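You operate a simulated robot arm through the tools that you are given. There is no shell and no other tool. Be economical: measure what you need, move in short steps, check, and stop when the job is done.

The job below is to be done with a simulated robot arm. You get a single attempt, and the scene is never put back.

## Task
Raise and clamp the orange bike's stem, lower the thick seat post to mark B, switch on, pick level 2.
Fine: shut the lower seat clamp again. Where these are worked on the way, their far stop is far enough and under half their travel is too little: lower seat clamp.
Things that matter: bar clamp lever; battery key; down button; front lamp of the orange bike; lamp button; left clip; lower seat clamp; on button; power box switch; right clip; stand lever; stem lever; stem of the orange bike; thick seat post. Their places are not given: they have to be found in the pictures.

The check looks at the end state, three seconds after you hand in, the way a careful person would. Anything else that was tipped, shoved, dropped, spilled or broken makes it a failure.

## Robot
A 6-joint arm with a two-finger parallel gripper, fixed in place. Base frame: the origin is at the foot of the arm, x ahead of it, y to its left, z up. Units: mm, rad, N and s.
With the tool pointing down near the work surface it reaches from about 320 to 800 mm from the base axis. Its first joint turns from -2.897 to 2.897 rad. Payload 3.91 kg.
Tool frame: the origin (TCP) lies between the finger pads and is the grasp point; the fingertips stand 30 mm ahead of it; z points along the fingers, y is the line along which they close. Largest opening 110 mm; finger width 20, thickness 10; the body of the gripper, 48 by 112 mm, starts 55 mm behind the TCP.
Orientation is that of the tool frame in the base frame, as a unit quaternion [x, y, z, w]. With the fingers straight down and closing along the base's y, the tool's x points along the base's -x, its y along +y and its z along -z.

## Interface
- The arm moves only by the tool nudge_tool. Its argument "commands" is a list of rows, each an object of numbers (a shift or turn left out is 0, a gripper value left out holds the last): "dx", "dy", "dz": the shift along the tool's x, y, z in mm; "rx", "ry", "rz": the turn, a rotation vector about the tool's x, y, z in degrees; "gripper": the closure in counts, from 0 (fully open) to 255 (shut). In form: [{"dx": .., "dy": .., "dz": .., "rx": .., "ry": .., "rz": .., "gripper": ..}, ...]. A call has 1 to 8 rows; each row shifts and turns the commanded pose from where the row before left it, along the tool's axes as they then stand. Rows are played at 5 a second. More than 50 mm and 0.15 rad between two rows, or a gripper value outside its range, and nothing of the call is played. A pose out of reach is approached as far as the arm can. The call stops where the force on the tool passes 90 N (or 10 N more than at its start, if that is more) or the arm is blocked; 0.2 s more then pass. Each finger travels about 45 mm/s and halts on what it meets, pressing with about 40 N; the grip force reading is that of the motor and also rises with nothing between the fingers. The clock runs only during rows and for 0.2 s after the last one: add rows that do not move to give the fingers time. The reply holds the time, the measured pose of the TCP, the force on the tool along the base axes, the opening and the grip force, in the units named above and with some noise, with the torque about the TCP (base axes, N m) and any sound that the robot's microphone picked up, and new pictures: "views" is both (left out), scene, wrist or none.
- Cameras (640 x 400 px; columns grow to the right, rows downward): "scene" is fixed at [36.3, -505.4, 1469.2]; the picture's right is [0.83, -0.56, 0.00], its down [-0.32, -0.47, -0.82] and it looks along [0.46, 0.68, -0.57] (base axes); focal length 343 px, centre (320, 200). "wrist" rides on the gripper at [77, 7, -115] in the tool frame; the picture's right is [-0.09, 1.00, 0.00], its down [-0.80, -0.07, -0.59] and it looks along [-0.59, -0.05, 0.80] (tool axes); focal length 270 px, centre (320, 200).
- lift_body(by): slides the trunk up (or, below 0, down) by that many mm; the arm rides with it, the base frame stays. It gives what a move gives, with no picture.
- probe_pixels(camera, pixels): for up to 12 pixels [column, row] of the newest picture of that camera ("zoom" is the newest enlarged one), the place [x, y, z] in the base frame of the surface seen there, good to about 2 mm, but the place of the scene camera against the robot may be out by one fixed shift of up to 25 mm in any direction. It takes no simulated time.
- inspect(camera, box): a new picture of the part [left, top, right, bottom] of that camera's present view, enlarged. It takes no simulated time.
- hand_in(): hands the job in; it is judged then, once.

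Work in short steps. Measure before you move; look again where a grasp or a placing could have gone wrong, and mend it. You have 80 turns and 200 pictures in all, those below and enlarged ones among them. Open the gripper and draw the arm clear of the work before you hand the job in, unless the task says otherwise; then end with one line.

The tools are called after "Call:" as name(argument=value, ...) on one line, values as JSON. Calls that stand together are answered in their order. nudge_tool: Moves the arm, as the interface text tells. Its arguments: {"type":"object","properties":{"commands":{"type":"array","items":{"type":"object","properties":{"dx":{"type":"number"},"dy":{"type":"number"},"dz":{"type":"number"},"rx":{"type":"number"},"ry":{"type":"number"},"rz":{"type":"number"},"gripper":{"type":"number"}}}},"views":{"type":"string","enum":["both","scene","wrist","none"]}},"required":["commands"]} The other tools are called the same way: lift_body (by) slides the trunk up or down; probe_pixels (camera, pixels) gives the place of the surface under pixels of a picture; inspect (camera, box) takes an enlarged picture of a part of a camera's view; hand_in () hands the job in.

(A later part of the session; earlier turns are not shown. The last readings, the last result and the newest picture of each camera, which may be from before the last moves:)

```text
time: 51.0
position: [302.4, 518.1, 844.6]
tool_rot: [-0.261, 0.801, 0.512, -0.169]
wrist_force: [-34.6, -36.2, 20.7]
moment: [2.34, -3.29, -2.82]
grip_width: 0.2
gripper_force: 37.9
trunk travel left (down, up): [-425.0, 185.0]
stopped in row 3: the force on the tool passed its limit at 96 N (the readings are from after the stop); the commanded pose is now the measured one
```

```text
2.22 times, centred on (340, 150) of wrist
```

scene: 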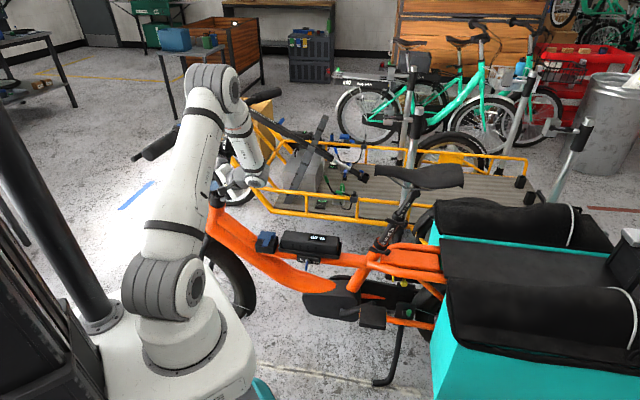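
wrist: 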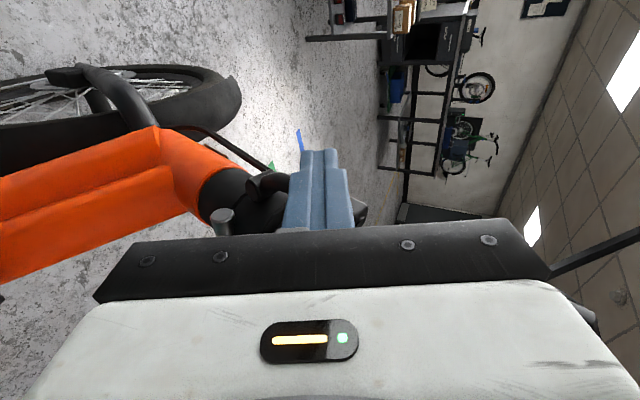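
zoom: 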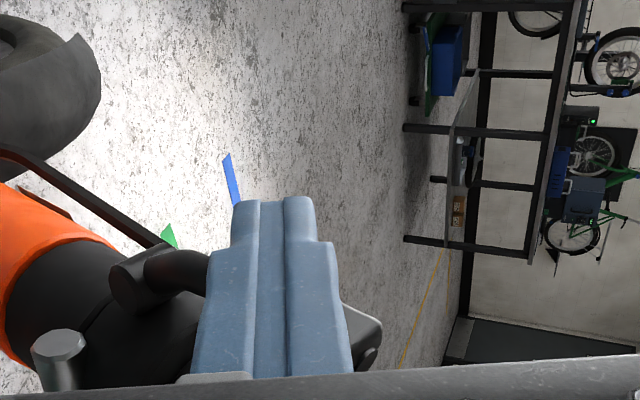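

The moment shows that contact was about 80 mm above the TCP, so the gripper body touched the bar clamp lever. I back off left and rearward at once and look at both levers.

Call:
nudge_tool(commands=[{"dx": 15}, {"dx": 15}, {"dz": -40}, {"dz": -40}, {"dx": 40}, {}])

Call:
inspect(camera="wrist", box=[300, 100, 480, 240])

Call:
inspect(camera="scene", box=[170, 110, 280, 220])

```text
time: 52.4
position: [292.7, 421.7, 874.3]
tool_rot: [-0.256, 0.804, 0.51, -0.167]
wrist_force: [0.0, -0.2, -1.6]
moment: [0.01, -0.02, 0.0]
grip_width: 0.0
gripper_force: 37.5
trunk travel left (down, up): [-425.0, 185.0]
```

scene: 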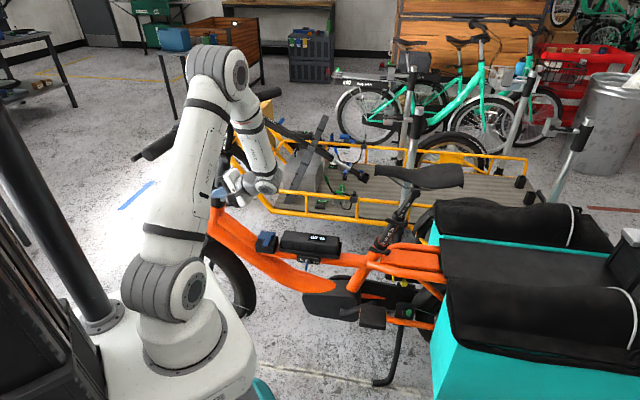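
wrist: 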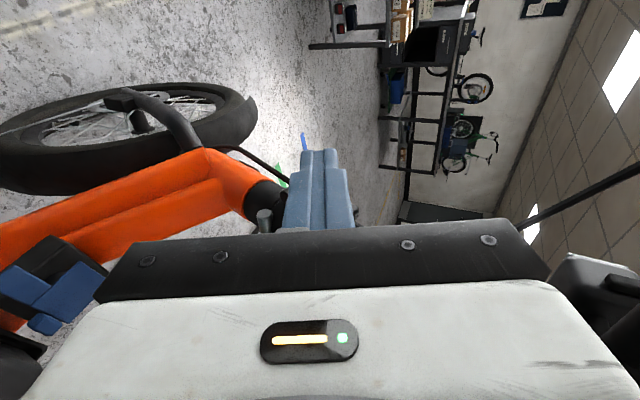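

```text
2.86 times, centred on (390, 170) of wrist
```

zoom: 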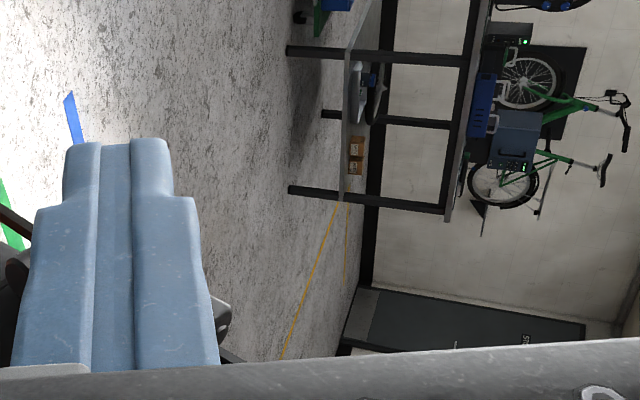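

```text
3.64 times, centred on (225, 165) of scene
```

zoom: 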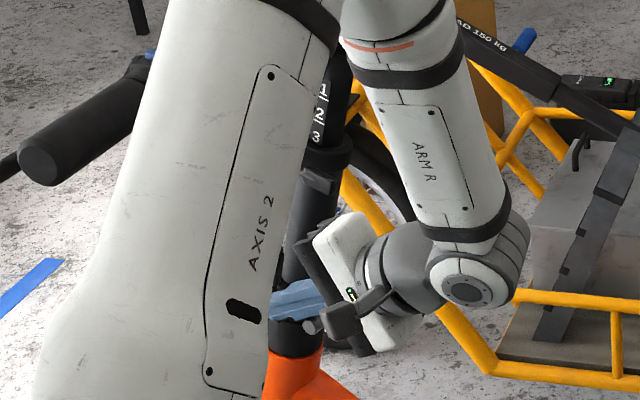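

The arm hides the levers. I retreat to the earlier viewing pose.

Call:
nudge_tool(commands=[{"rx": 8.4}, {"rx": 8.4}, {"rx": 8.4}, {"dx": 19.5, "dy": -12, "dz": -31.5}, {"dx": 19.5, "dy": -12, "dz": -31.5}, {"dx": 19.5, "dy": -12, "dz": -31.5}, {"dx": 19.5, "dy": -12, "dz": -31.5}, {}])

Call:
inspect(camera="wrist", box=[300, 100, 460, 235])

Call:
inspect(camera="scene", box=[180, 110, 280, 220])

```text
time: 54.1
position: [298.5, 279.2, 938.9]
tool_rot: [-0.287, 0.896, 0.322, -0.108]
wrist_force: [0.0, 0.7, 0.1]
moment: [0.01, 0.0, -0.04]
grip_width: 0.0
gripper_force: 37.2
trunk travel left (down, up): [-425.0, 185.0]
```

scene: 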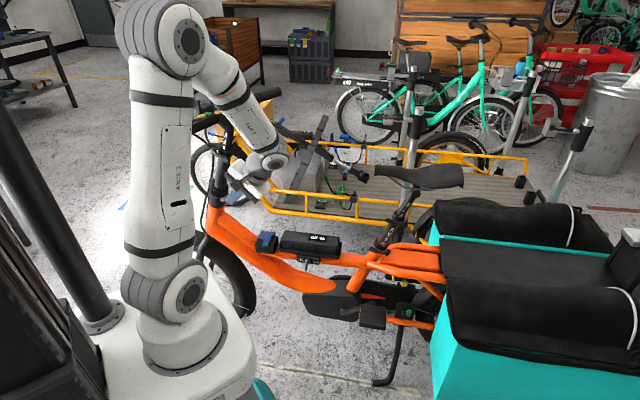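
wrist: 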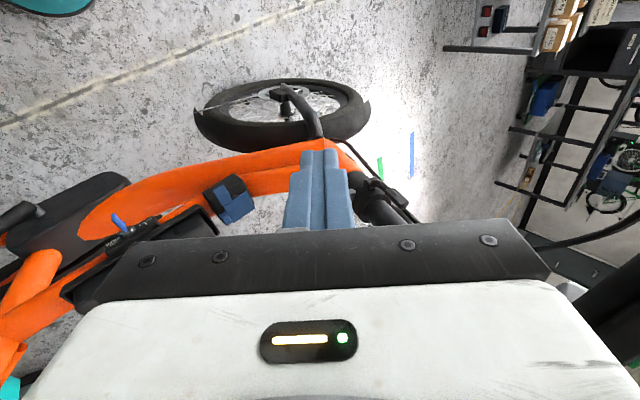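

```text
2.96 times, centred on (380, 168) of wrist
```

zoom: 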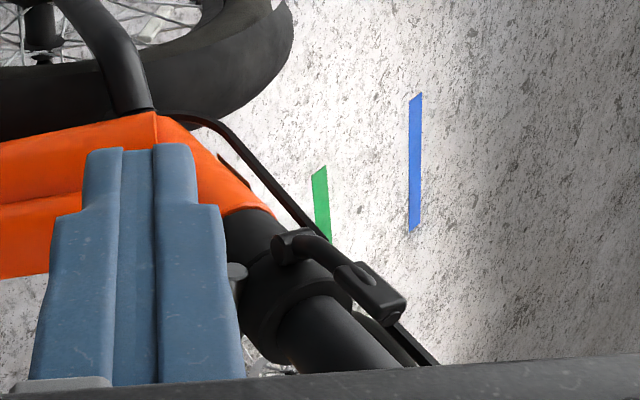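

```text
3.64 times, centred on (230, 165) of scene
```

zoom: 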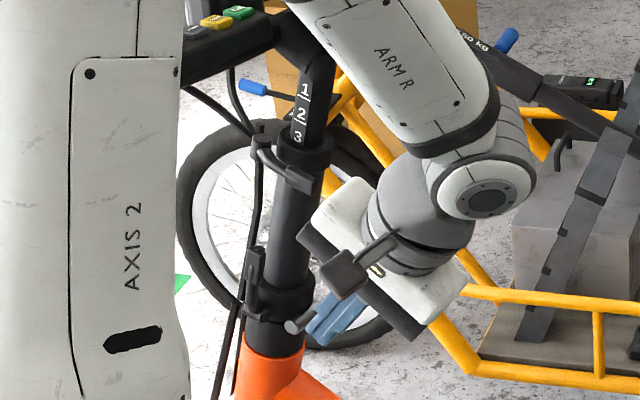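

The stem lever now points up along the stem and the bar clamp lever looks unchanged. I probe both to verify.

Call:
probe_pixels(camera="zoom", pixels=[[258, 255], [256, 275], [252, 300], [250, 315], [265, 150], [275, 165], [295, 178], [310, 187], [290, 230], [290, 255]])

Call:
probe_pixels(camera="wrist", pixels=[[372, 180], [378, 182], [385, 187], [392, 193], [399, 200], [398, 206], [390, 210], [366, 185]])

Call:
inspect(camera="scene", box=[215, 140, 255, 215])

```text
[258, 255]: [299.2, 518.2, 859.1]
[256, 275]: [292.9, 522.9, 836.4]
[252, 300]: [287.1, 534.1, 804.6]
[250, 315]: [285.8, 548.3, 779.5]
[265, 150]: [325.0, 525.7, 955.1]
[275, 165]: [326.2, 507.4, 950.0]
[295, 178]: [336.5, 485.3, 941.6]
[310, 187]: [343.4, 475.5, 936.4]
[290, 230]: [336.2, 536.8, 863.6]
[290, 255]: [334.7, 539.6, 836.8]
```

```text
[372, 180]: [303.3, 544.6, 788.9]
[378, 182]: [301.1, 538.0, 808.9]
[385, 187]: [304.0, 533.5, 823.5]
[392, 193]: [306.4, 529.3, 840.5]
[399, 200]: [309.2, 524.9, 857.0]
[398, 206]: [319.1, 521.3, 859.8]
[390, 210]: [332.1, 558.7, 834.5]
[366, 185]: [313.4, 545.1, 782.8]
```

```text
5.33 times, centred on (235, 178) of scene
```

zoom: 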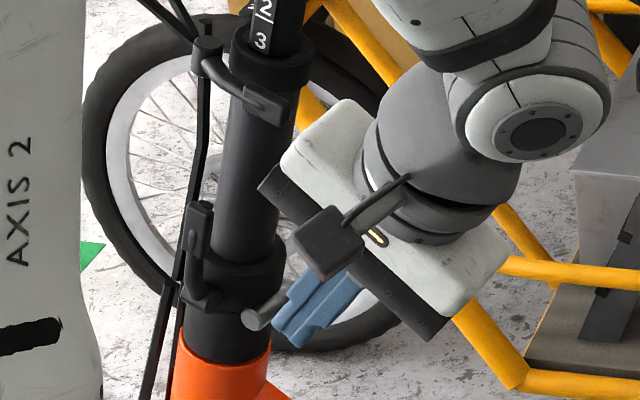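

The lever is parallel to the stem now, after about 107° of travel. To be sure it is at its stop, I press it once more lower down, where the gripper body stays clear of the bar clamp lever.

Call:
nudge_tool(commands=[{"dx": -19.5, "dy": 12, "dz": 31.5}, {"dx": -19.5, "dy": 12, "dz": 31.5}, {"dx": -19.5, "dy": 12, "dz": 31.5}, {"dx": -19.5, "dy": 12, "dz": 31.5}, {"rx": -8.4}, {"rx": -8.4}, {"rx": -8.4}], views="none")

Call:
nudge_tool(commands=[{"dx": -10, "dy": -23.5, "dz": 11}, {"dx": -10, "dy": -23.5, "dz": 11}, {"dy": 16.7, "dz": 35.8}, {"dy": 16.7, "dz": 35.8}, {}], views="wrist")

```text
time: 55.8
position: [295.7, 422.7, 874.5]
tool_rot: [-0.255, 0.803, 0.511, -0.168]
wrist_force: [0.4, 0.0, -0.8]
moment: [-0.02, -0.03, -0.01]
grip_width: 0.1
gripper_force: 37.9
trunk travel left (down, up): [-425.0, 185.0]
```

```text
time: 57.0
position: [265.0, 499.7, 821.9]
tool_rot: [-0.255, 0.804, 0.51, -0.167]
wrist_force: [0.2, 0.2, -0.2]
moment: [0.03, -0.02, 0.02]
grip_width: 0.0
gripper_force: 37.6
trunk travel left (down, up): [-425.0, 185.0]
```

wrist: 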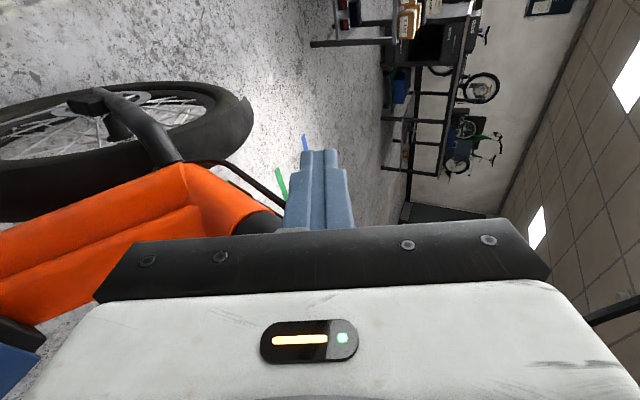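

I push right to contact and a bit beyond.

Call:
nudge_tool(commands=[{"dx": -20}, {"dx": -18}, {"dx": -5}, {"dx": -5}, {"dx": -5}, {}], views="wrist")

```text
time: 58.4
position: [299.3, 522.1, 822.3]
tool_rot: [-0.261, 0.803, 0.507, -0.172]
wrist_force: [-54.7, -48.4, 5.0]
moment: [0.34, -0.36, -0.02]
grip_width: 0.0
gripper_force: 37.9
trunk travel left (down, up): [-425.0, 185.0]
```

wrist: 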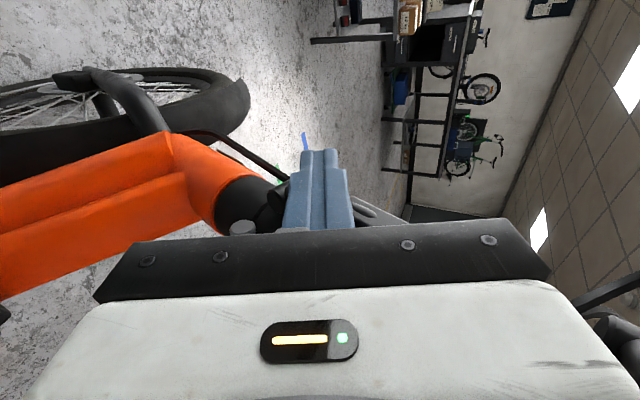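

The push met 73 N at the same position, so the lever is at its closed stop. I withdraw, level the tool and head for the seat post.

Call:
nudge_tool(commands=[{"dx": 20}, {"dx": 20}, {"dz": -40}, {"dz": -40}, {"dy": -15, "dz": -35}, {"rx": 8.4, "gripper": 0}, {"rx": 8.4}, {"rx": 8.4}], views="none")

Call:
nudge_tool(commands=[{"rx": 8.1, "dy": -20, "dz": -17}, {"rx": 8.1, "dy": -20, "dz": -17}, {"rx": 8.1}, {"rx": 8.1}, {"rx": 8.1}, {"rz": 8.5}, {"rz": 8.5}, {"rz": 8.5}])

```text
time: 60.1
position: [339.1, 416.6, 857.5]
tool_rot: [-0.287, 0.896, 0.321, -0.107]
wrist_force: [0.0, -0.5, -0.1]
moment: [-0.02, -0.04, 0.01]
grip_width: 68.6
gripper_force: 0.1
trunk travel left (down, up): [-425.0, 185.0]
```

```text
time: 62.0
position: [368.9, 374.3, 861.1]
tool_rot: [-0.087, 0.996, -0.008, -0.001]
wrist_force: [0.0, -0.7, -0.2]
moment: [-0.03, 0.02, -0.01]
grip_width: 109.9
gripper_force: 0.1
trunk travel left (down, up): [-425.0, 185.0]
```

scene: 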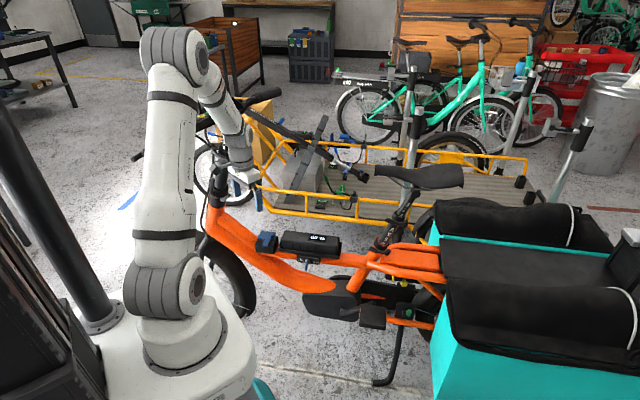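
wrist: 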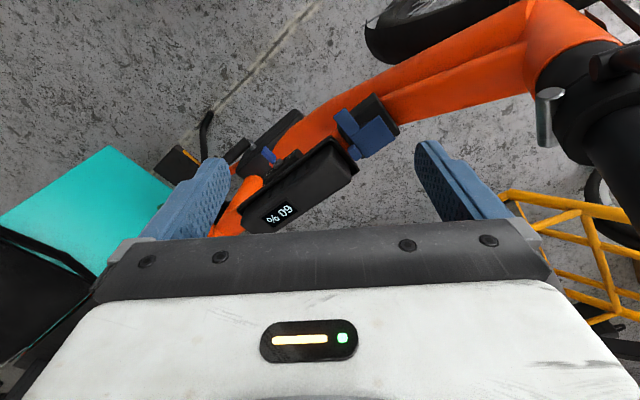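

I finish the heading turn and move to look at the lower seat clamp.

Call:
nudge_tool(commands=[{"rz": 8.5}, {"rz": 1.5, "dx": -25, "dy": -36}, {"dx": -28, "dy": -36}, {"dx": -28, "dy": -36}, {"dx": -28, "dy": -36}, {"dx": -28, "dy": -36}, {"dx": -28, "dy": -36}, {"dx": -28, "dy": -36}])

Call:
inspect(camera="wrist", box=[200, 40, 520, 240])

```text
time: 63.8
position: [563.8, 122.7, 867.5]
tool_rot: [0.0, 1.0, -0.008, 0.0]
wrist_force: [-0.2, 0.5, 0.1]
moment: [0.0, 0.01, 0.03]
grip_width: 110.1
gripper_force: 0.1
trunk travel left (down, up): [-425.0, 185.0]
```

scene: 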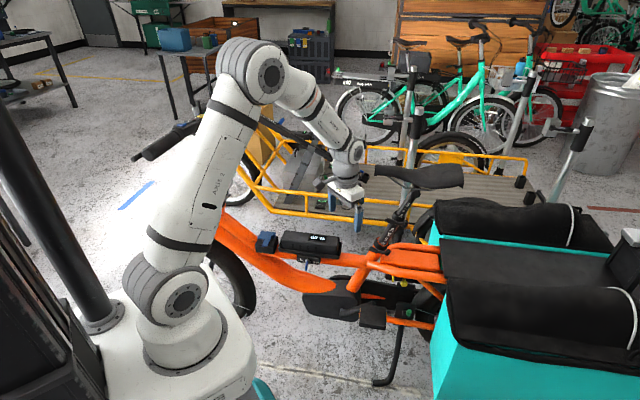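
wrist: 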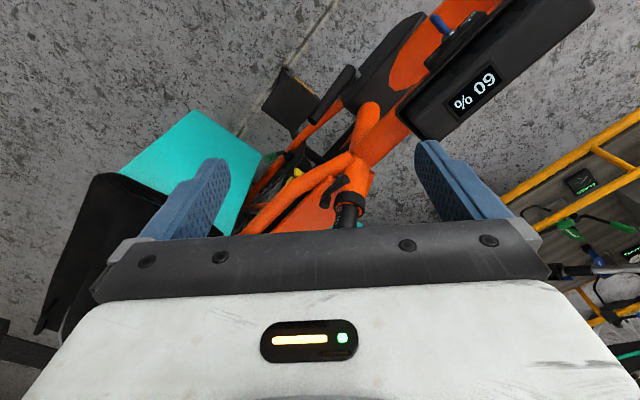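

```text
2.00 times, centred on (360, 140) of wrist
```

zoom: 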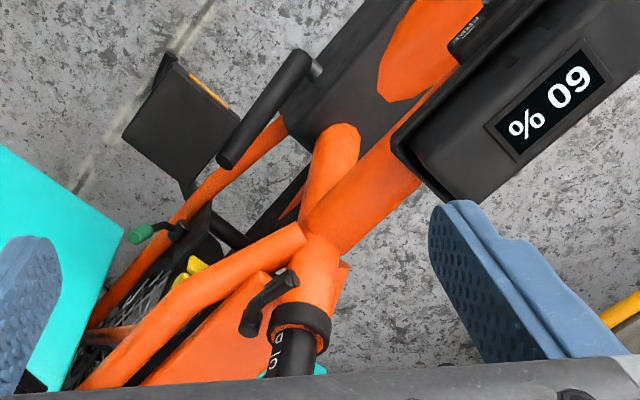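

The lower clamp is at wrist (340,195), with its lever on the robot side. I zoom and probe.

Call:
inspect(camera="wrist", box=[310, 160, 380, 230])

Call:
probe_pixels(camera="wrist", pixels=[[324, 201], [329, 195], [334, 188], [340, 183], [345, 181], [338, 201], [350, 199], [362, 206], [346, 210], [355, 185], [347, 225], [360, 195]])

```text
5.71 times, centred on (345, 195) of wrist
```

zoom: 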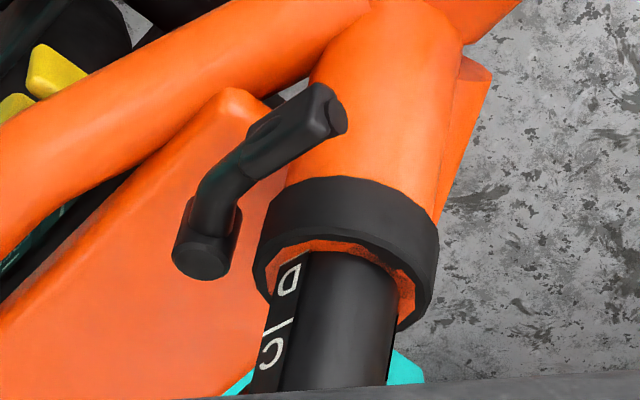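

```text
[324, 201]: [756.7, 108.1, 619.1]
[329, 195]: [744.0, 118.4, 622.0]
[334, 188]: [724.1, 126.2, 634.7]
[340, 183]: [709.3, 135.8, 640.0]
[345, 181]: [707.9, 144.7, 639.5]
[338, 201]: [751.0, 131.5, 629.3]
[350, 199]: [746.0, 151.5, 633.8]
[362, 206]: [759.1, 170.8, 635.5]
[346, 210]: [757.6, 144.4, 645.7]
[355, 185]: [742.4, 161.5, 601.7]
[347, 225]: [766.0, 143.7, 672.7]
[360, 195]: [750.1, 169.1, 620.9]
```

The clamp lever's pivot is at about (757,107,617), with the handle running forward along the left side to a tip at (708,140,638). I orient the tool (yaw 28.7°, tilt 20°) so the fingers straddle the handle near its tip, then stand off.

Call:
nudge_tool(commands=[{"rz": 7.2, "gripper": 171}, {"rz": 7.2}, {"rz": 7.2}, {"rz": 7.1}, {"ry": -6.7}, {"ry": -6.7}, {"ry": -6.6}], views="none")

Call:
nudge_tool(commands=[{"dx": -7.3, "dy": 16.9, "dz": 34.8}, {"dx": -7.3, "dy": 16.9, "dz": 34.8}, {"dx": -7.3, "dy": 16.9, "dz": 34.8}, {"dx": -7.3, "dy": 16.9, "dz": 34.8}, {"dx": -7.3, "dy": 16.9, "dz": 34.8}, {}])

Call:
inspect(camera="wrist", box=[220, 80, 460, 240])

```text
time: 65.3
position: [564.1, 123.0, 866.0]
tool_rot: [0.242, 0.954, -0.05, 0.17]
wrist_force: [0.6, 0.5, 0.1]
moment: [0.01, 0.0, 0.01]
grip_width: 36.3
gripper_force: 0.0
trunk travel left (down, up): [-425.0, 185.0]
```

```text
time: 66.8
position: [686.6, 151.4, 712.7]
tool_rot: [0.242, 0.954, -0.051, 0.17]
wrist_force: [-0.2, 0.3, 0.4]
moment: [-0.01, -0.01, 0.03]
grip_width: 36.2
gripper_force: 0.0
trunk travel left (down, up): [-425.0, 185.0]
```

scene: 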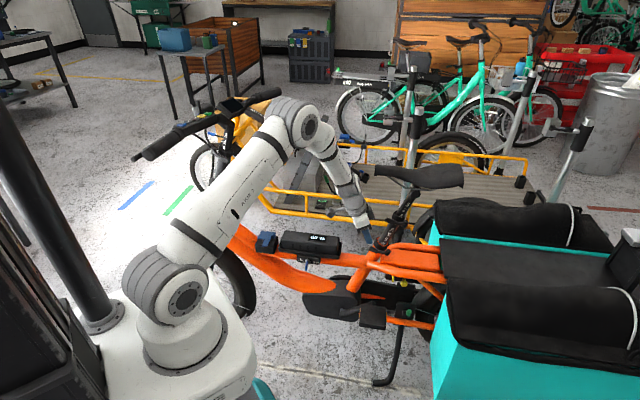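
wrist: 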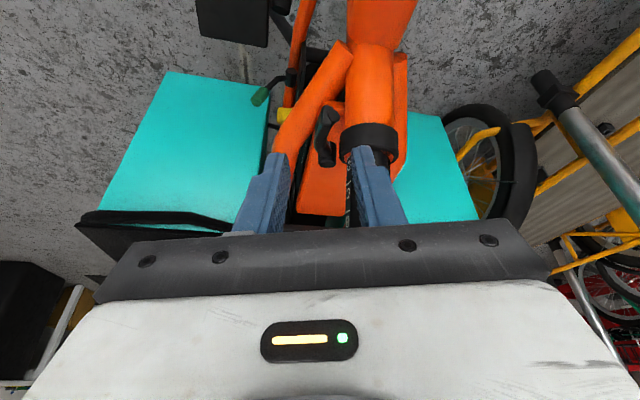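

```text
2.50 times, centred on (340, 160) of wrist
```

zoom: 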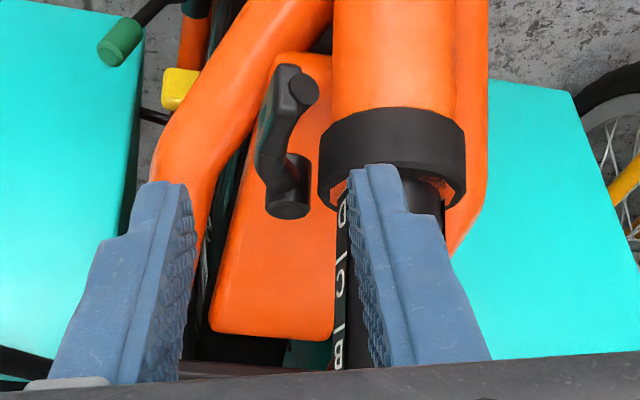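

The handle lies between the fingers' column range at (328,112). I probe it precisely from here.

Call:
probe_pixels(camera="zoom", pixels=[[287, 72], [305, 88], [278, 90], [275, 120], [285, 120], [270, 150], [290, 190], [285, 212], [325, 160], [390, 120], [330, 130], [460, 150]])

```text
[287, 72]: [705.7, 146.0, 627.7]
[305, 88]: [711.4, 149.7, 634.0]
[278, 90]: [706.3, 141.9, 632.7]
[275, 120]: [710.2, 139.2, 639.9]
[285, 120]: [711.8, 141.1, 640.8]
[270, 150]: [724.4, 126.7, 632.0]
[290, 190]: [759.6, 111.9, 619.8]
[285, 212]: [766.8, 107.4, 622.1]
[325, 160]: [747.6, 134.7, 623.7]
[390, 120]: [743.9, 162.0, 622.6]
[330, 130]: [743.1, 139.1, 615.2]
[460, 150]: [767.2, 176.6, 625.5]
```

I advance so the fingers straddle the handle tip.

Call:
nudge_tool(commands=[{"dx": 1.6, "dy": 4.3, "dz": 37}, {"dx": 1.6, "dz": 36.6}, {}], views="wrist")

Call:
inspect(camera="wrist", box=[220, 80, 460, 240])

```text
time: 67.5
position: [708.5, 142.2, 642.0]
tool_rot: [0.242, 0.954, -0.051, 0.17]
wrist_force: [0.9, 0.8, -1.1]
moment: [0.0, 0.02, 0.01]
grip_width: 36.1
gripper_force: 0.0
trunk travel left (down, up): [-425.0, 185.0]
```

wrist: 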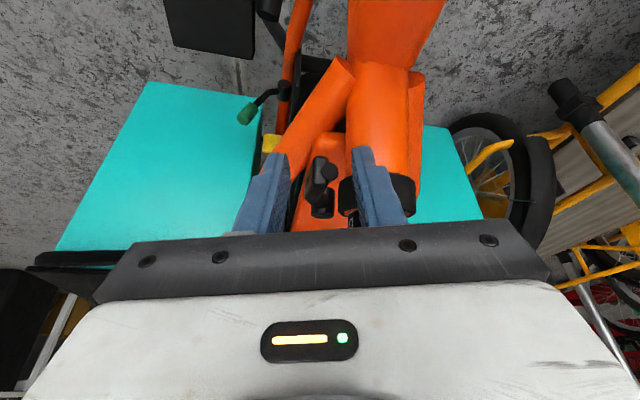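

```text
2.50 times, centred on (340, 160) of wrist
```

zoom: 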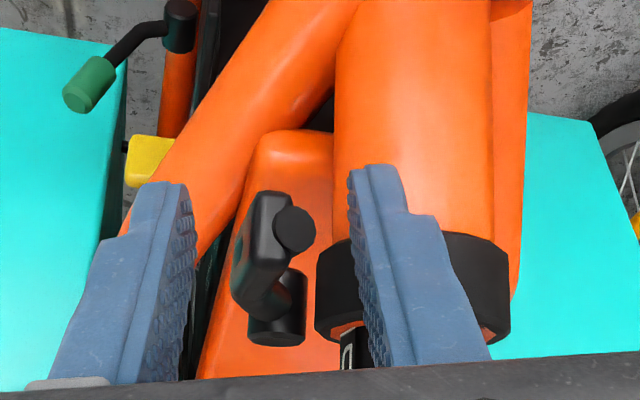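

The handle is between the pads. I close on it to see its width and load.

Call:
nudge_tool(commands=[{"gripper": 235}, {}, {}, {}], views="wrist")

```text
time: 68.5
position: [708.2, 140.9, 641.6]
tool_rot: [0.243, 0.954, -0.051, 0.168]
wrist_force: [-10.8, -12.4, 1.3]
moment: [-1.04, 0.37, -1.19]
grip_width: 18.4
gripper_force: 45.2
trunk travel left (down, up): [-425.0, 185.0]
```

wrist: 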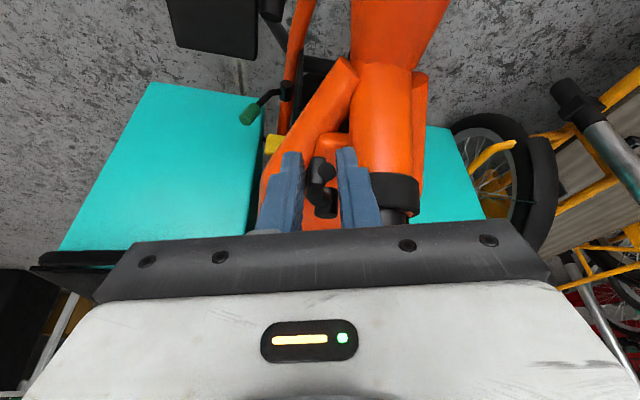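

The pinch holds at 18 mm. I swing the lever outward about its pivot in 8° steps, turning the tool with it.

Call:
nudge_tool(commands=[{"dx": 0.4, "dy": -9.4, "dz": 0.9, "rx": -4.9, "ry": -0.8, "rz": -6.3}, {"dx": 0.4, "dy": -9.4, "dz": 0.9, "rx": -4.9, "ry": -0.8, "rz": -6.3}, {"dx": 0.4, "dy": -9.4, "dz": 0.9, "rx": -4.9, "ry": -0.8, "rz": -6.3}, {}])

Call:
inspect(camera="wrist", box=[220, 80, 460, 240])

```text
time: 69.5
position: [697.5, 113.1, 636.7]
tool_rot: [0.059, 0.976, 0.038, 0.206]
wrist_force: [-18.2, -22.3, -17.4]
moment: [-0.89, 0.83, -1.58]
grip_width: 17.9
gripper_force: 45.4
trunk travel left (down, up): [-425.0, 185.0]
```

scene: 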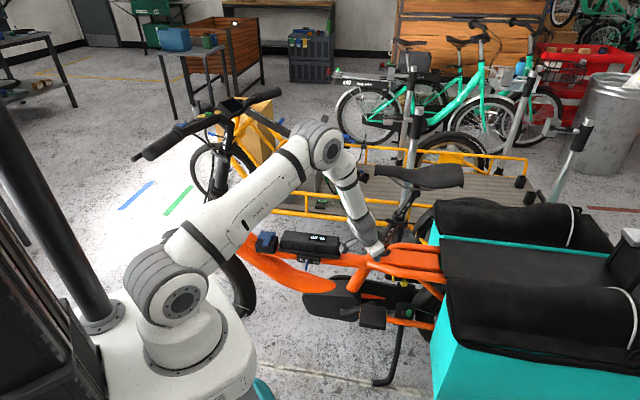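
wrist: 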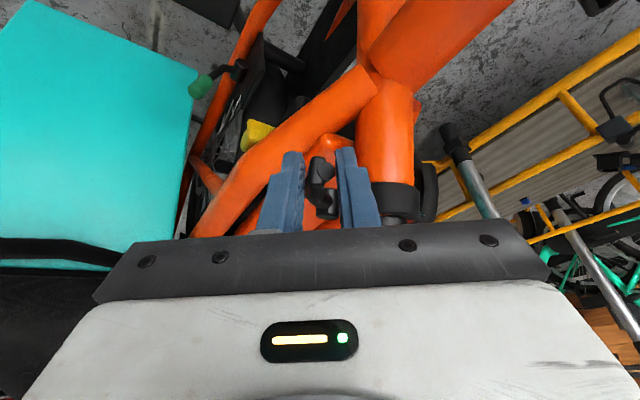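

```text
2.50 times, centred on (340, 160) of wrist
```

zoom: 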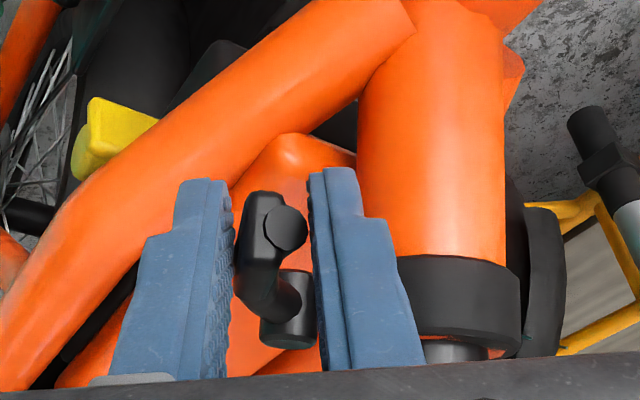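

The lever follows. I continue another 48°.

Call:
nudge_tool(commands=[{"dx": 0.4, "dy": -9.4, "dz": 0.9, "rx": -4.9, "ry": -0.8, "rz": -6.3}, {"dx": 0.4, "dy": -9.4, "dz": 0.9, "rx": -4.9, "ry": -0.8, "rz": -6.3}, {"dx": 0.4, "dy": -9.4, "dz": 0.9, "rx": -4.9, "ry": -0.8, "rz": -6.3}, {"dx": 0.4, "dy": -9.4, "dz": 0.9, "rx": -4.9, "ry": -0.8, "rz": -6.3}, {"dx": 0.4, "dy": -9.4, "dz": 0.9, "rx": -4.9, "ry": -0.8, "rz": -6.3}, {"dx": 0.4, "dy": -9.4, "dz": 0.9, "rx": -4.9, "ry": -0.8, "rz": -6.3}, {}])

Call:
inspect(camera="wrist", box=[220, 80, 460, 240])

```text
time: 71.2
position: [712.4, 61.3, 622.9]
tool_rot: [-0.31, 0.892, 0.208, 0.256]
wrist_force: [-1.2, -23.2, -28.1]
moment: [-1.46, 0.9, -1.29]
grip_width: 18.7
gripper_force: 44.7
trunk travel left (down, up): [-425.0, 185.0]
```

scene: 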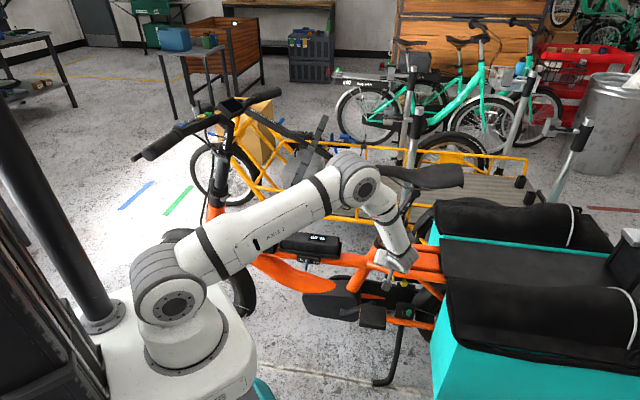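
wrist: 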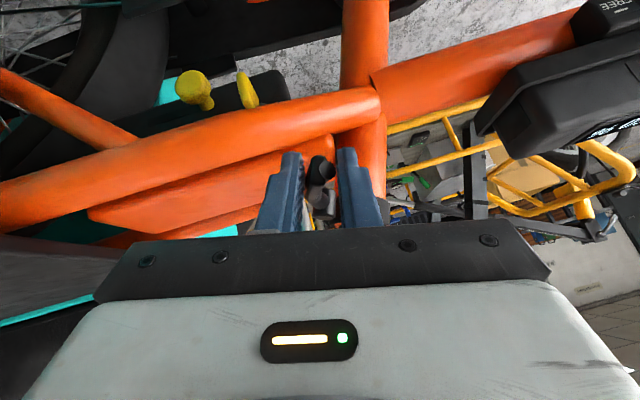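

```text
2.50 times, centred on (340, 160) of wrist
```

zoom: 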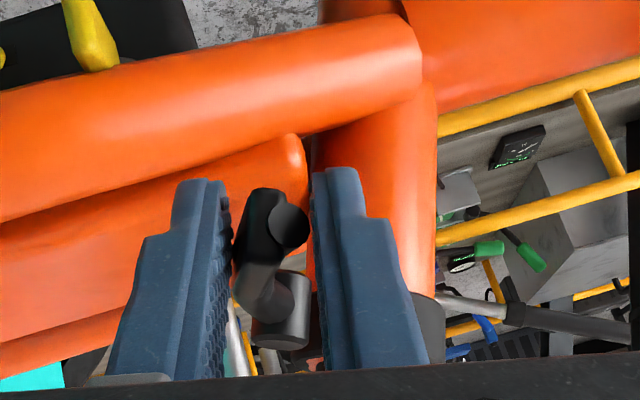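

It has turned 72°, with moderate force. I go on in two-row steps until it stops.

Call:
nudge_tool(commands=[{"dx": 0.4, "dy": -9.4, "dz": 0.9, "rx": -4.9, "ry": -0.8, "rz": -6.3}, {"dx": 0.4, "dy": -9.4, "dz": 0.5, "rx": -4.9, "ry": -0.8, "rz": -6.3}, {}], views="wrist")

Call:
inspect(camera="scene", box=[350, 150, 450, 290])

```text
time: 72.0
position: [726.0, 49.0, 615.8]
tool_rot: [-0.423, 0.828, 0.258, 0.263]
wrist_force: [0.6, -28.3, -33.5]
moment: [-1.44, 0.48, -1.44]
grip_width: 18.7
gripper_force: 44.9
trunk travel left (down, up): [-425.0, 185.0]
```

wrist: 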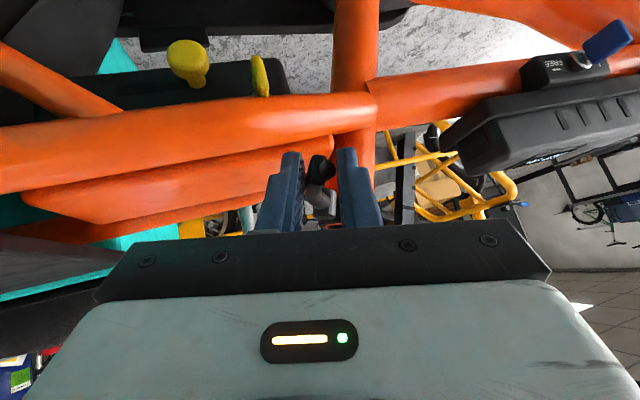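

```text
2.86 times, centred on (400, 220) of scene
```

zoom: 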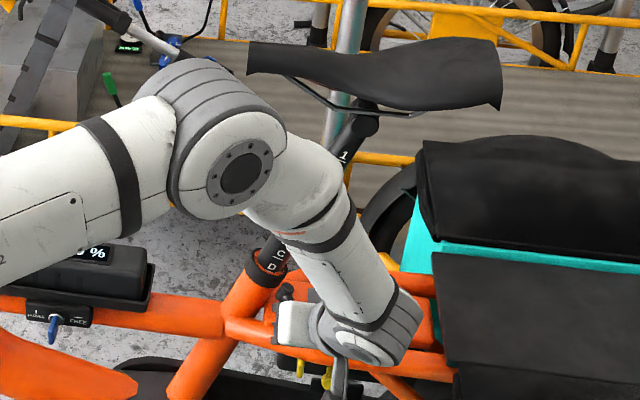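

It is at 88° of travel and the post has not dropped. I continue another 16°.

Call:
nudge_tool(commands=[{"dx": 0.4, "dy": -9.4, "dz": 0.3, "rx": -4.9, "ry": -0.8, "rz": -6.3}, {"dx": 0.4, "dy": -9.4, "dz": 0.3, "rx": -4.9, "ry": -0.8, "rz": -6.3}, {}], views="wrist")

```text
time: 72.8
position: [743.8, 42.4, 609.3]
tool_rot: [-0.528, 0.749, 0.302, 0.264]
wrist_force: [10.2, -23.4, -37.3]
moment: [-1.56, 0.22, -1.53]
grip_width: 18.5
gripper_force: 45.0
trunk travel left (down, up): [-425.0, 185.0]
```

wrist: 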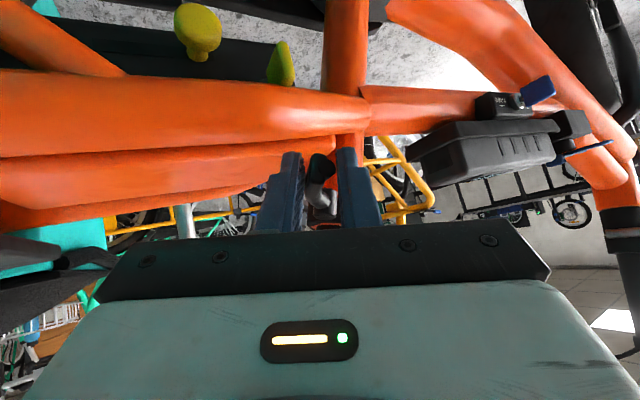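

Still turning at 104° with no hard stop. Two more rows.

Call:
nudge_tool(commands=[{"dx": 0.4, "dy": -9.4, "dz": -1, "rx": -4.9, "ry": -0.8, "rz": -6.3}, {"dx": 0.4, "dy": -9.4, "dz": -1, "rx": -4.9, "ry": -0.8, "rz": -6.3}, {}], views="wrist")

Call:
inspect(camera="scene", box=[350, 200, 450, 290])

```text
time: 73.5
position: [754.0, 41.2, 609.4]
tool_rot: [-0.624, 0.65, 0.349, 0.257]
wrist_force: [-43.9, 3.8, -16.8]
moment: [0.52, 0.41, -0.51]
grip_width: 25.0
gripper_force: 44.6
trunk travel left (down, up): [-425.0, 185.0]
```

wrist: 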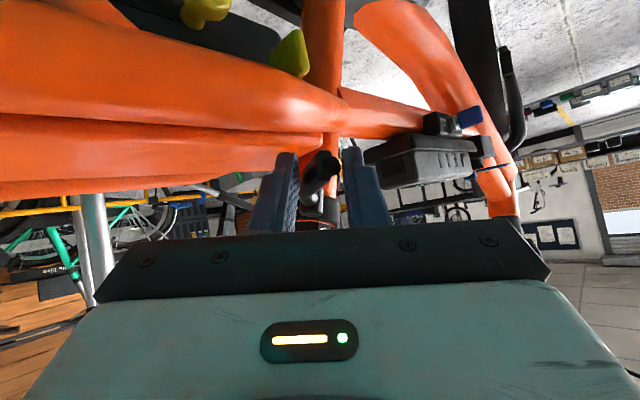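

```text
4.44 times, centred on (400, 245) of scene
```

zoom: 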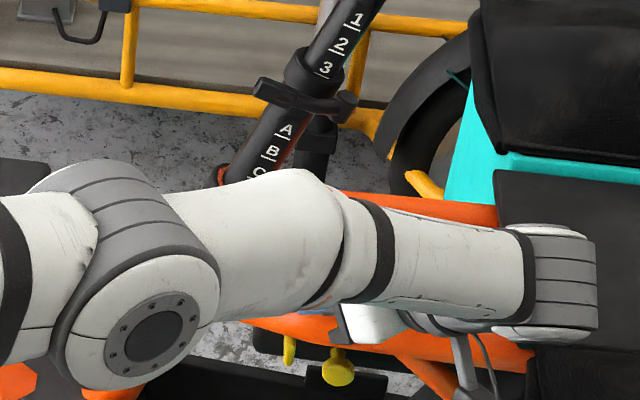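

The grip widened to 25 mm while the lever stayed put, so it reached its far stop at about 110°. I open, back out along the tool axis, and turn back away from the cargo bag.

Call:
nudge_tool(commands=[{"gripper": 130}, {}, {}, {"dz": -30}, {"dz": -30}, {"rx": 4.9, "ry": 0.8, "rz": 6.3}, {"rx": 4.9, "ry": 0.8, "rz": 6.3}, {"rx": 4.9, "ry": 0.8, "rz": 6.3}], views="none")

Call:
nudge_tool(commands=[{"dx": 15, "dz": -35, "rx": 4.9, "ry": 0.8, "rz": 6.3}, {"dx": 15, "dz": -35, "rx": 4.9, "ry": 0.8, "rz": 6.3}, {"dx": 15, "dz": -35, "rx": 4.9, "ry": 0.8, "rz": 6.3}, {"dx": 15, "dz": -25, "rx": 4.9, "ry": 0.8, "rz": 6.3}, {}])

Call:
inspect(camera="scene", box=[350, 150, 450, 270])

```text
time: 75.3
position: [764.7, -8.2, 649.9]
tool_rot: [-0.477, 0.789, 0.282, 0.265]
wrist_force: [0.1, 0.3, 0.4]
moment: [-0.01, 0.0, -0.02]
grip_width: 54.0
gripper_force: 0.0
trunk travel left (down, up): [-425.0, 185.0]
```

```text
time: 76.5
position: [699.7, -121.9, 708.7]
tool_rot: [-0.251, 0.917, 0.183, 0.252]
wrist_force: [-0.8, 0.5, -0.5]
moment: [-0.02, 0.02, 0.0]
grip_width: 53.9
gripper_force: 0.0
trunk travel left (down, up): [-425.0, 185.0]
```

scene: 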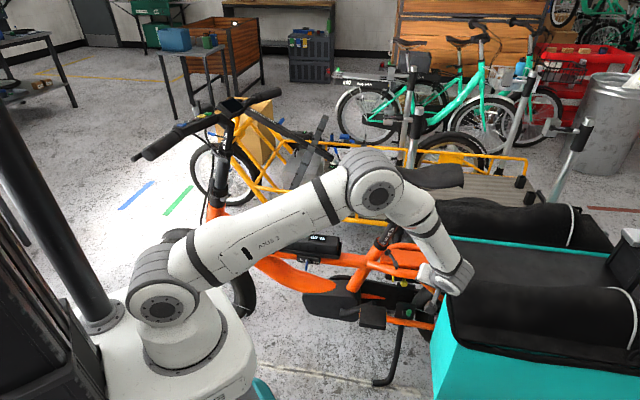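
wrist: 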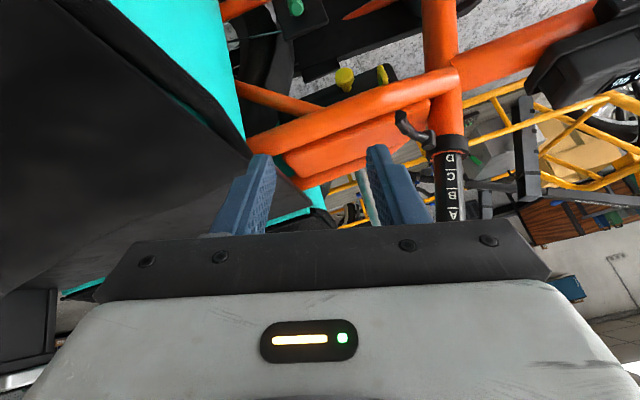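

```text
3.33 times, centred on (400, 210) of scene
```

zoom: 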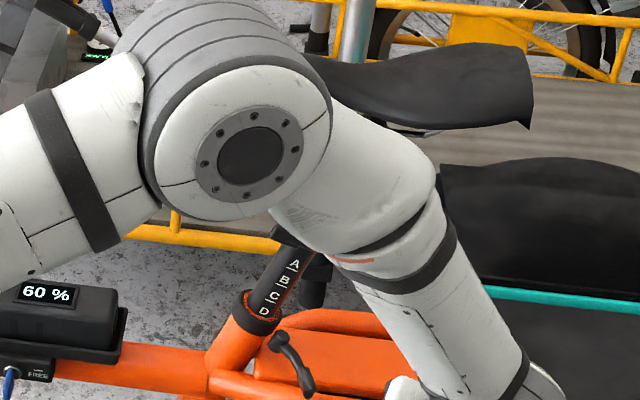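

The lever now points outward, open, and the wrist view shows marks D, C, B, A. I zoom and measure the mark positions along the post.

Call:
inspect(camera="wrist", box=[400, 110, 500, 225])

```text
3.48 times, centred on (450, 168) of wrist
```

zoom: 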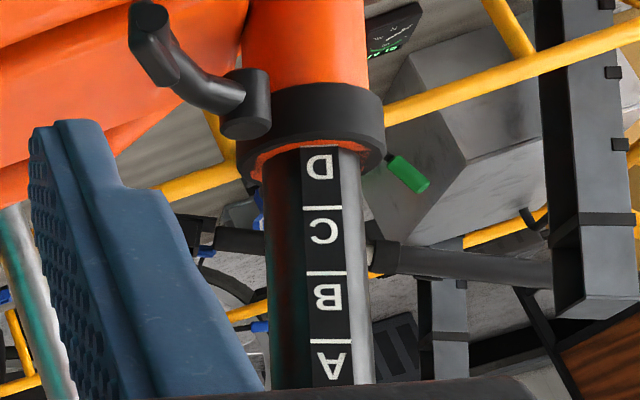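

The line under each letter is its mark, and D's line sits at the collar rim now. I probe the lines of D, C, B and the rim.

Call:
probe_pixels(camera="zoom", pixels=[[322, 148], [322, 209], [325, 272], [328, 345], [345, 209], [348, 272], [300, 146], [270, 160], [360, 140], [280, 250], [360, 250], [240, 105]])

```text
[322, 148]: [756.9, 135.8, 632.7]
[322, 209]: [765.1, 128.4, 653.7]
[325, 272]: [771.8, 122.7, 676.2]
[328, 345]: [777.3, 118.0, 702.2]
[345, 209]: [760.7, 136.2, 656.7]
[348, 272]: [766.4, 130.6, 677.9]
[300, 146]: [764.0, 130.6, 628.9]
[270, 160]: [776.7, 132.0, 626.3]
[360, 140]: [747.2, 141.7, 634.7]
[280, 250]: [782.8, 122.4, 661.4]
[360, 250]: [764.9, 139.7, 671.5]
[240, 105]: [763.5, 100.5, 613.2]
```

The marks are spaced about 24.5 mm along the post, so D→B is about 49 mm down. I will press the saddle down along the post. First I reorient the tool to point outward and down, and back out towards the robot.

Call:
nudge_tool(commands=[{"rx": 5.82, "ry": -0.84, "rz": 4.3, "gripper": 255}, {"rx": 5.82, "ry": -0.84, "rz": 4.3}, {"rx": 5.82, "ry": -0.84, "rz": 4.3}, {"rx": 5.82, "ry": -0.84, "rz": 4.3}, {"rx": 5.82, "ry": -0.84, "rz": 4.3}, {"dx": 33, "dz": -23}, {"dx": 33, "dz": -23}, {"dx": 33, "dz": -23}], views="none")

Call:
nudge_tool(commands=[{"dx": -29, "dy": 15, "dz": -30}, {"dx": -29, "dy": 15, "dz": -30}, {"dx": -29, "dy": 15, "dz": -30}, {"dx": -29, "dy": 20, "dz": -30}, {"dx": -29, "dy": 25, "dz": -30}, {"dx": -29, "dy": 25, "dz": -30}, {"dx": -29, "dy": 25, "dz": -30}, {"dx": -29, "dy": 25, "dz": -30}])

```text
time: 78.3
position: [580.9, -121.5, 707.4]
tool_rot: [0.001, 0.954, -0.001, 0.301]
wrist_force: [-0.6, -0.3, -0.7]
moment: [0.02, -0.01, -0.01]
grip_width: 0.0
gripper_force: 37.7
trunk travel left (down, up): [-425.0, 185.0]
```

```text
time: 80.2
position: [629.3, 40.3, 983.8]
tool_rot: [0.015, 0.936, 0.052, 0.349]
wrist_force: [0.2, 0.8, 0.0]
moment: [0.04, 0.03, 0.0]
grip_width: 0.1
gripper_force: 37.5
out of reach, approached as far as the arm can: row 5, 6, 7, 8
trunk travel left (down, up): [-425.0, 185.0]
```

scene: 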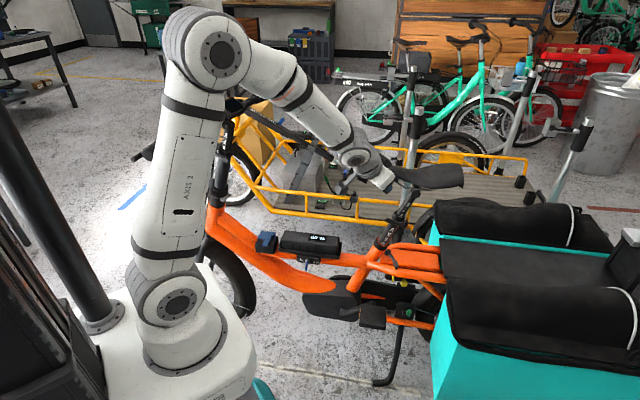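
wrist: 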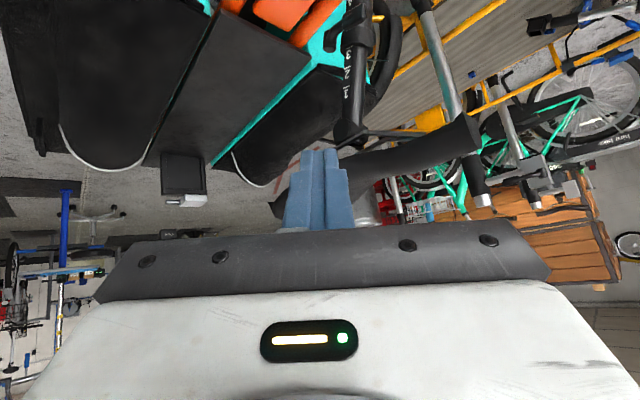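

The arm hits a posture limit here. I raise the trunk to get better posture above the saddle.

Call:
lift_body(by=130)

Call:
nudge_tool(commands=[{}])

Call:
inspect(camera="scene", box=[350, 130, 480, 270])

```text
time: 81.7
position: [630.6, 41.0, 1113.6]
tool_rot: [0.015, 0.936, 0.051, 0.348]
wrist_force: [-0.3, -0.6, -0.7]
moment: [-0.01, -0.02, -0.01]
grip_width: 0.0
gripper_force: 38.1
trunk travel left (down, up): [-555.0, 55.0]
```

```text
time: 82.1
position: [630.0, 41.0, 1113.1]
tool_rot: [0.015, 0.936, 0.051, 0.349]
wrist_force: [0.4, 0.0, -0.2]
moment: [-0.01, 0.04, -0.02]
grip_width: 0.0
gripper_force: 37.9
trunk travel left (down, up): [-555.0, 55.0]
```

scene: 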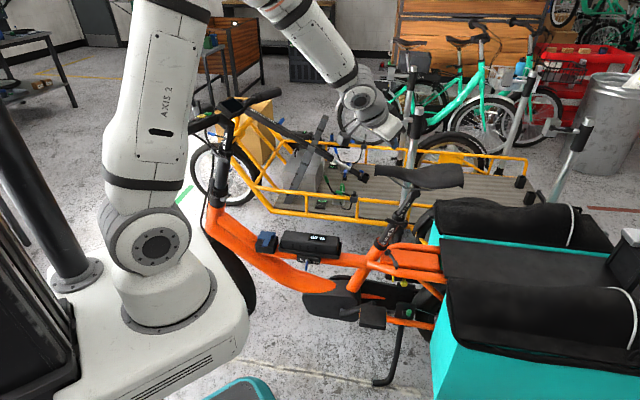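
wrist: 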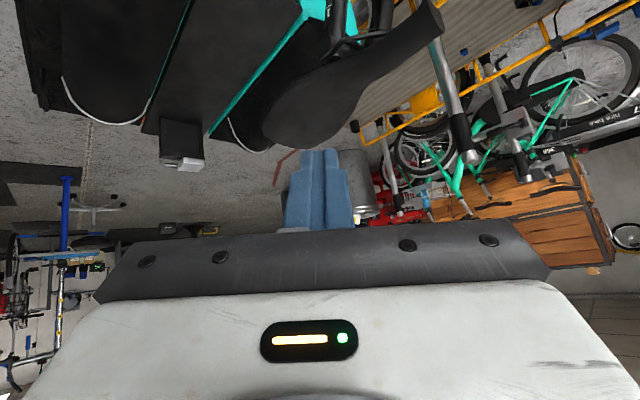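

```text
2.86 times, centred on (415, 200) of scene
```

zoom: 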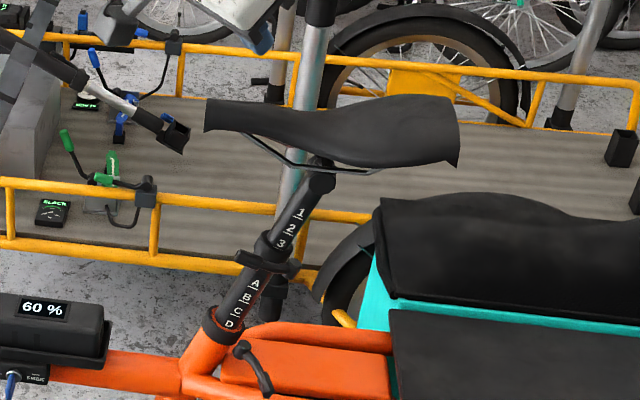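

There is a clear view now. I probe the saddle top in the wrist picture and the post in the scene zoom.

Call:
probe_pixels(camera="wrist", pixels=[[425, 20], [400, 40], [370, 55], [345, 70], [320, 85], [300, 100], [285, 120], [330, 110], [290, 90], [320, 130], [350, 90]])

Call:
probe_pixels(camera="zoom", pixels=[[230, 120], [290, 130], [340, 135], [390, 140], [440, 140], [318, 178], [290, 215], [275, 245], [250, 290], [225, 325], [238, 345], [265, 385]])

```text
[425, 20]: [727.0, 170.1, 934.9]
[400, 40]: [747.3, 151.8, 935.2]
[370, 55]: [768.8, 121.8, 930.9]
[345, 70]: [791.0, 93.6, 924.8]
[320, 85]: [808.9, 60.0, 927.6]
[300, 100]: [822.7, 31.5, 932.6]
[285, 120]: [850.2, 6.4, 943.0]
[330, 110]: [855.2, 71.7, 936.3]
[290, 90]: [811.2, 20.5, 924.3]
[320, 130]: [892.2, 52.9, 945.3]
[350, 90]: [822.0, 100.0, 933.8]
```

```text
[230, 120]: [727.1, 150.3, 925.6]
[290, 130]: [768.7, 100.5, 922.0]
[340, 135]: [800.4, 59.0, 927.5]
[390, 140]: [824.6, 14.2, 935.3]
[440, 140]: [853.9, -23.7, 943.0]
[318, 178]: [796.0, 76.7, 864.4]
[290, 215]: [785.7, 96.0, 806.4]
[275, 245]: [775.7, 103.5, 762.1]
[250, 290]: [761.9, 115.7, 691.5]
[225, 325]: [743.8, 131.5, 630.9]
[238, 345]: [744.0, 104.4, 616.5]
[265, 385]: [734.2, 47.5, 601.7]
```

The saddle's dish is at about (820,78,931), in line with the post axis. I move the closed fingertips to 25 mm above it.

Call:
nudge_tool(commands=[{"dx": -7.8, "dy": 3.7, "dz": 43}, {"dx": -7.8, "dy": 3.7, "dz": 43}, {"dx": -7.8, "dy": 3.7, "dz": 43}, {"dx": -7.8, "dy": 3.7, "dz": 43}, {"dx": -7.8, "dy": 3.7, "dz": 43}, {}])

```text
time: 83.5
position: [801.5, 74.7, 978.3]
tool_rot: [0.016, 0.936, 0.05, 0.348]
wrist_force: [-0.6, -0.2, 0.1]
moment: [0.0, 0.03, 0.02]
grip_width: 0.1
gripper_force: 37.8
trunk travel left (down, up): [-555.0, 55.0]
```

scene: 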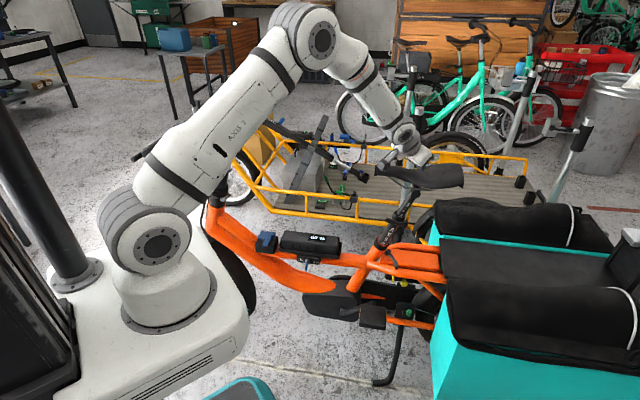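
wrist: 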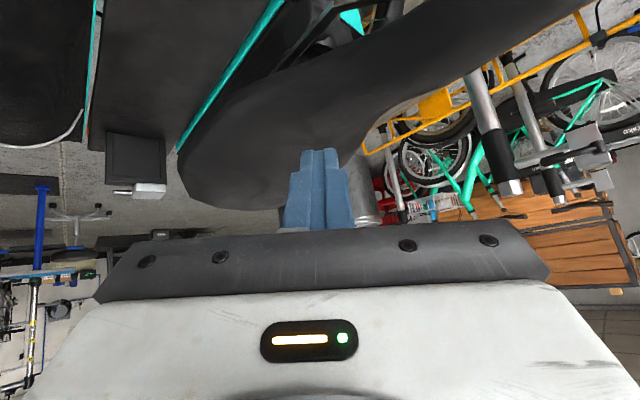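

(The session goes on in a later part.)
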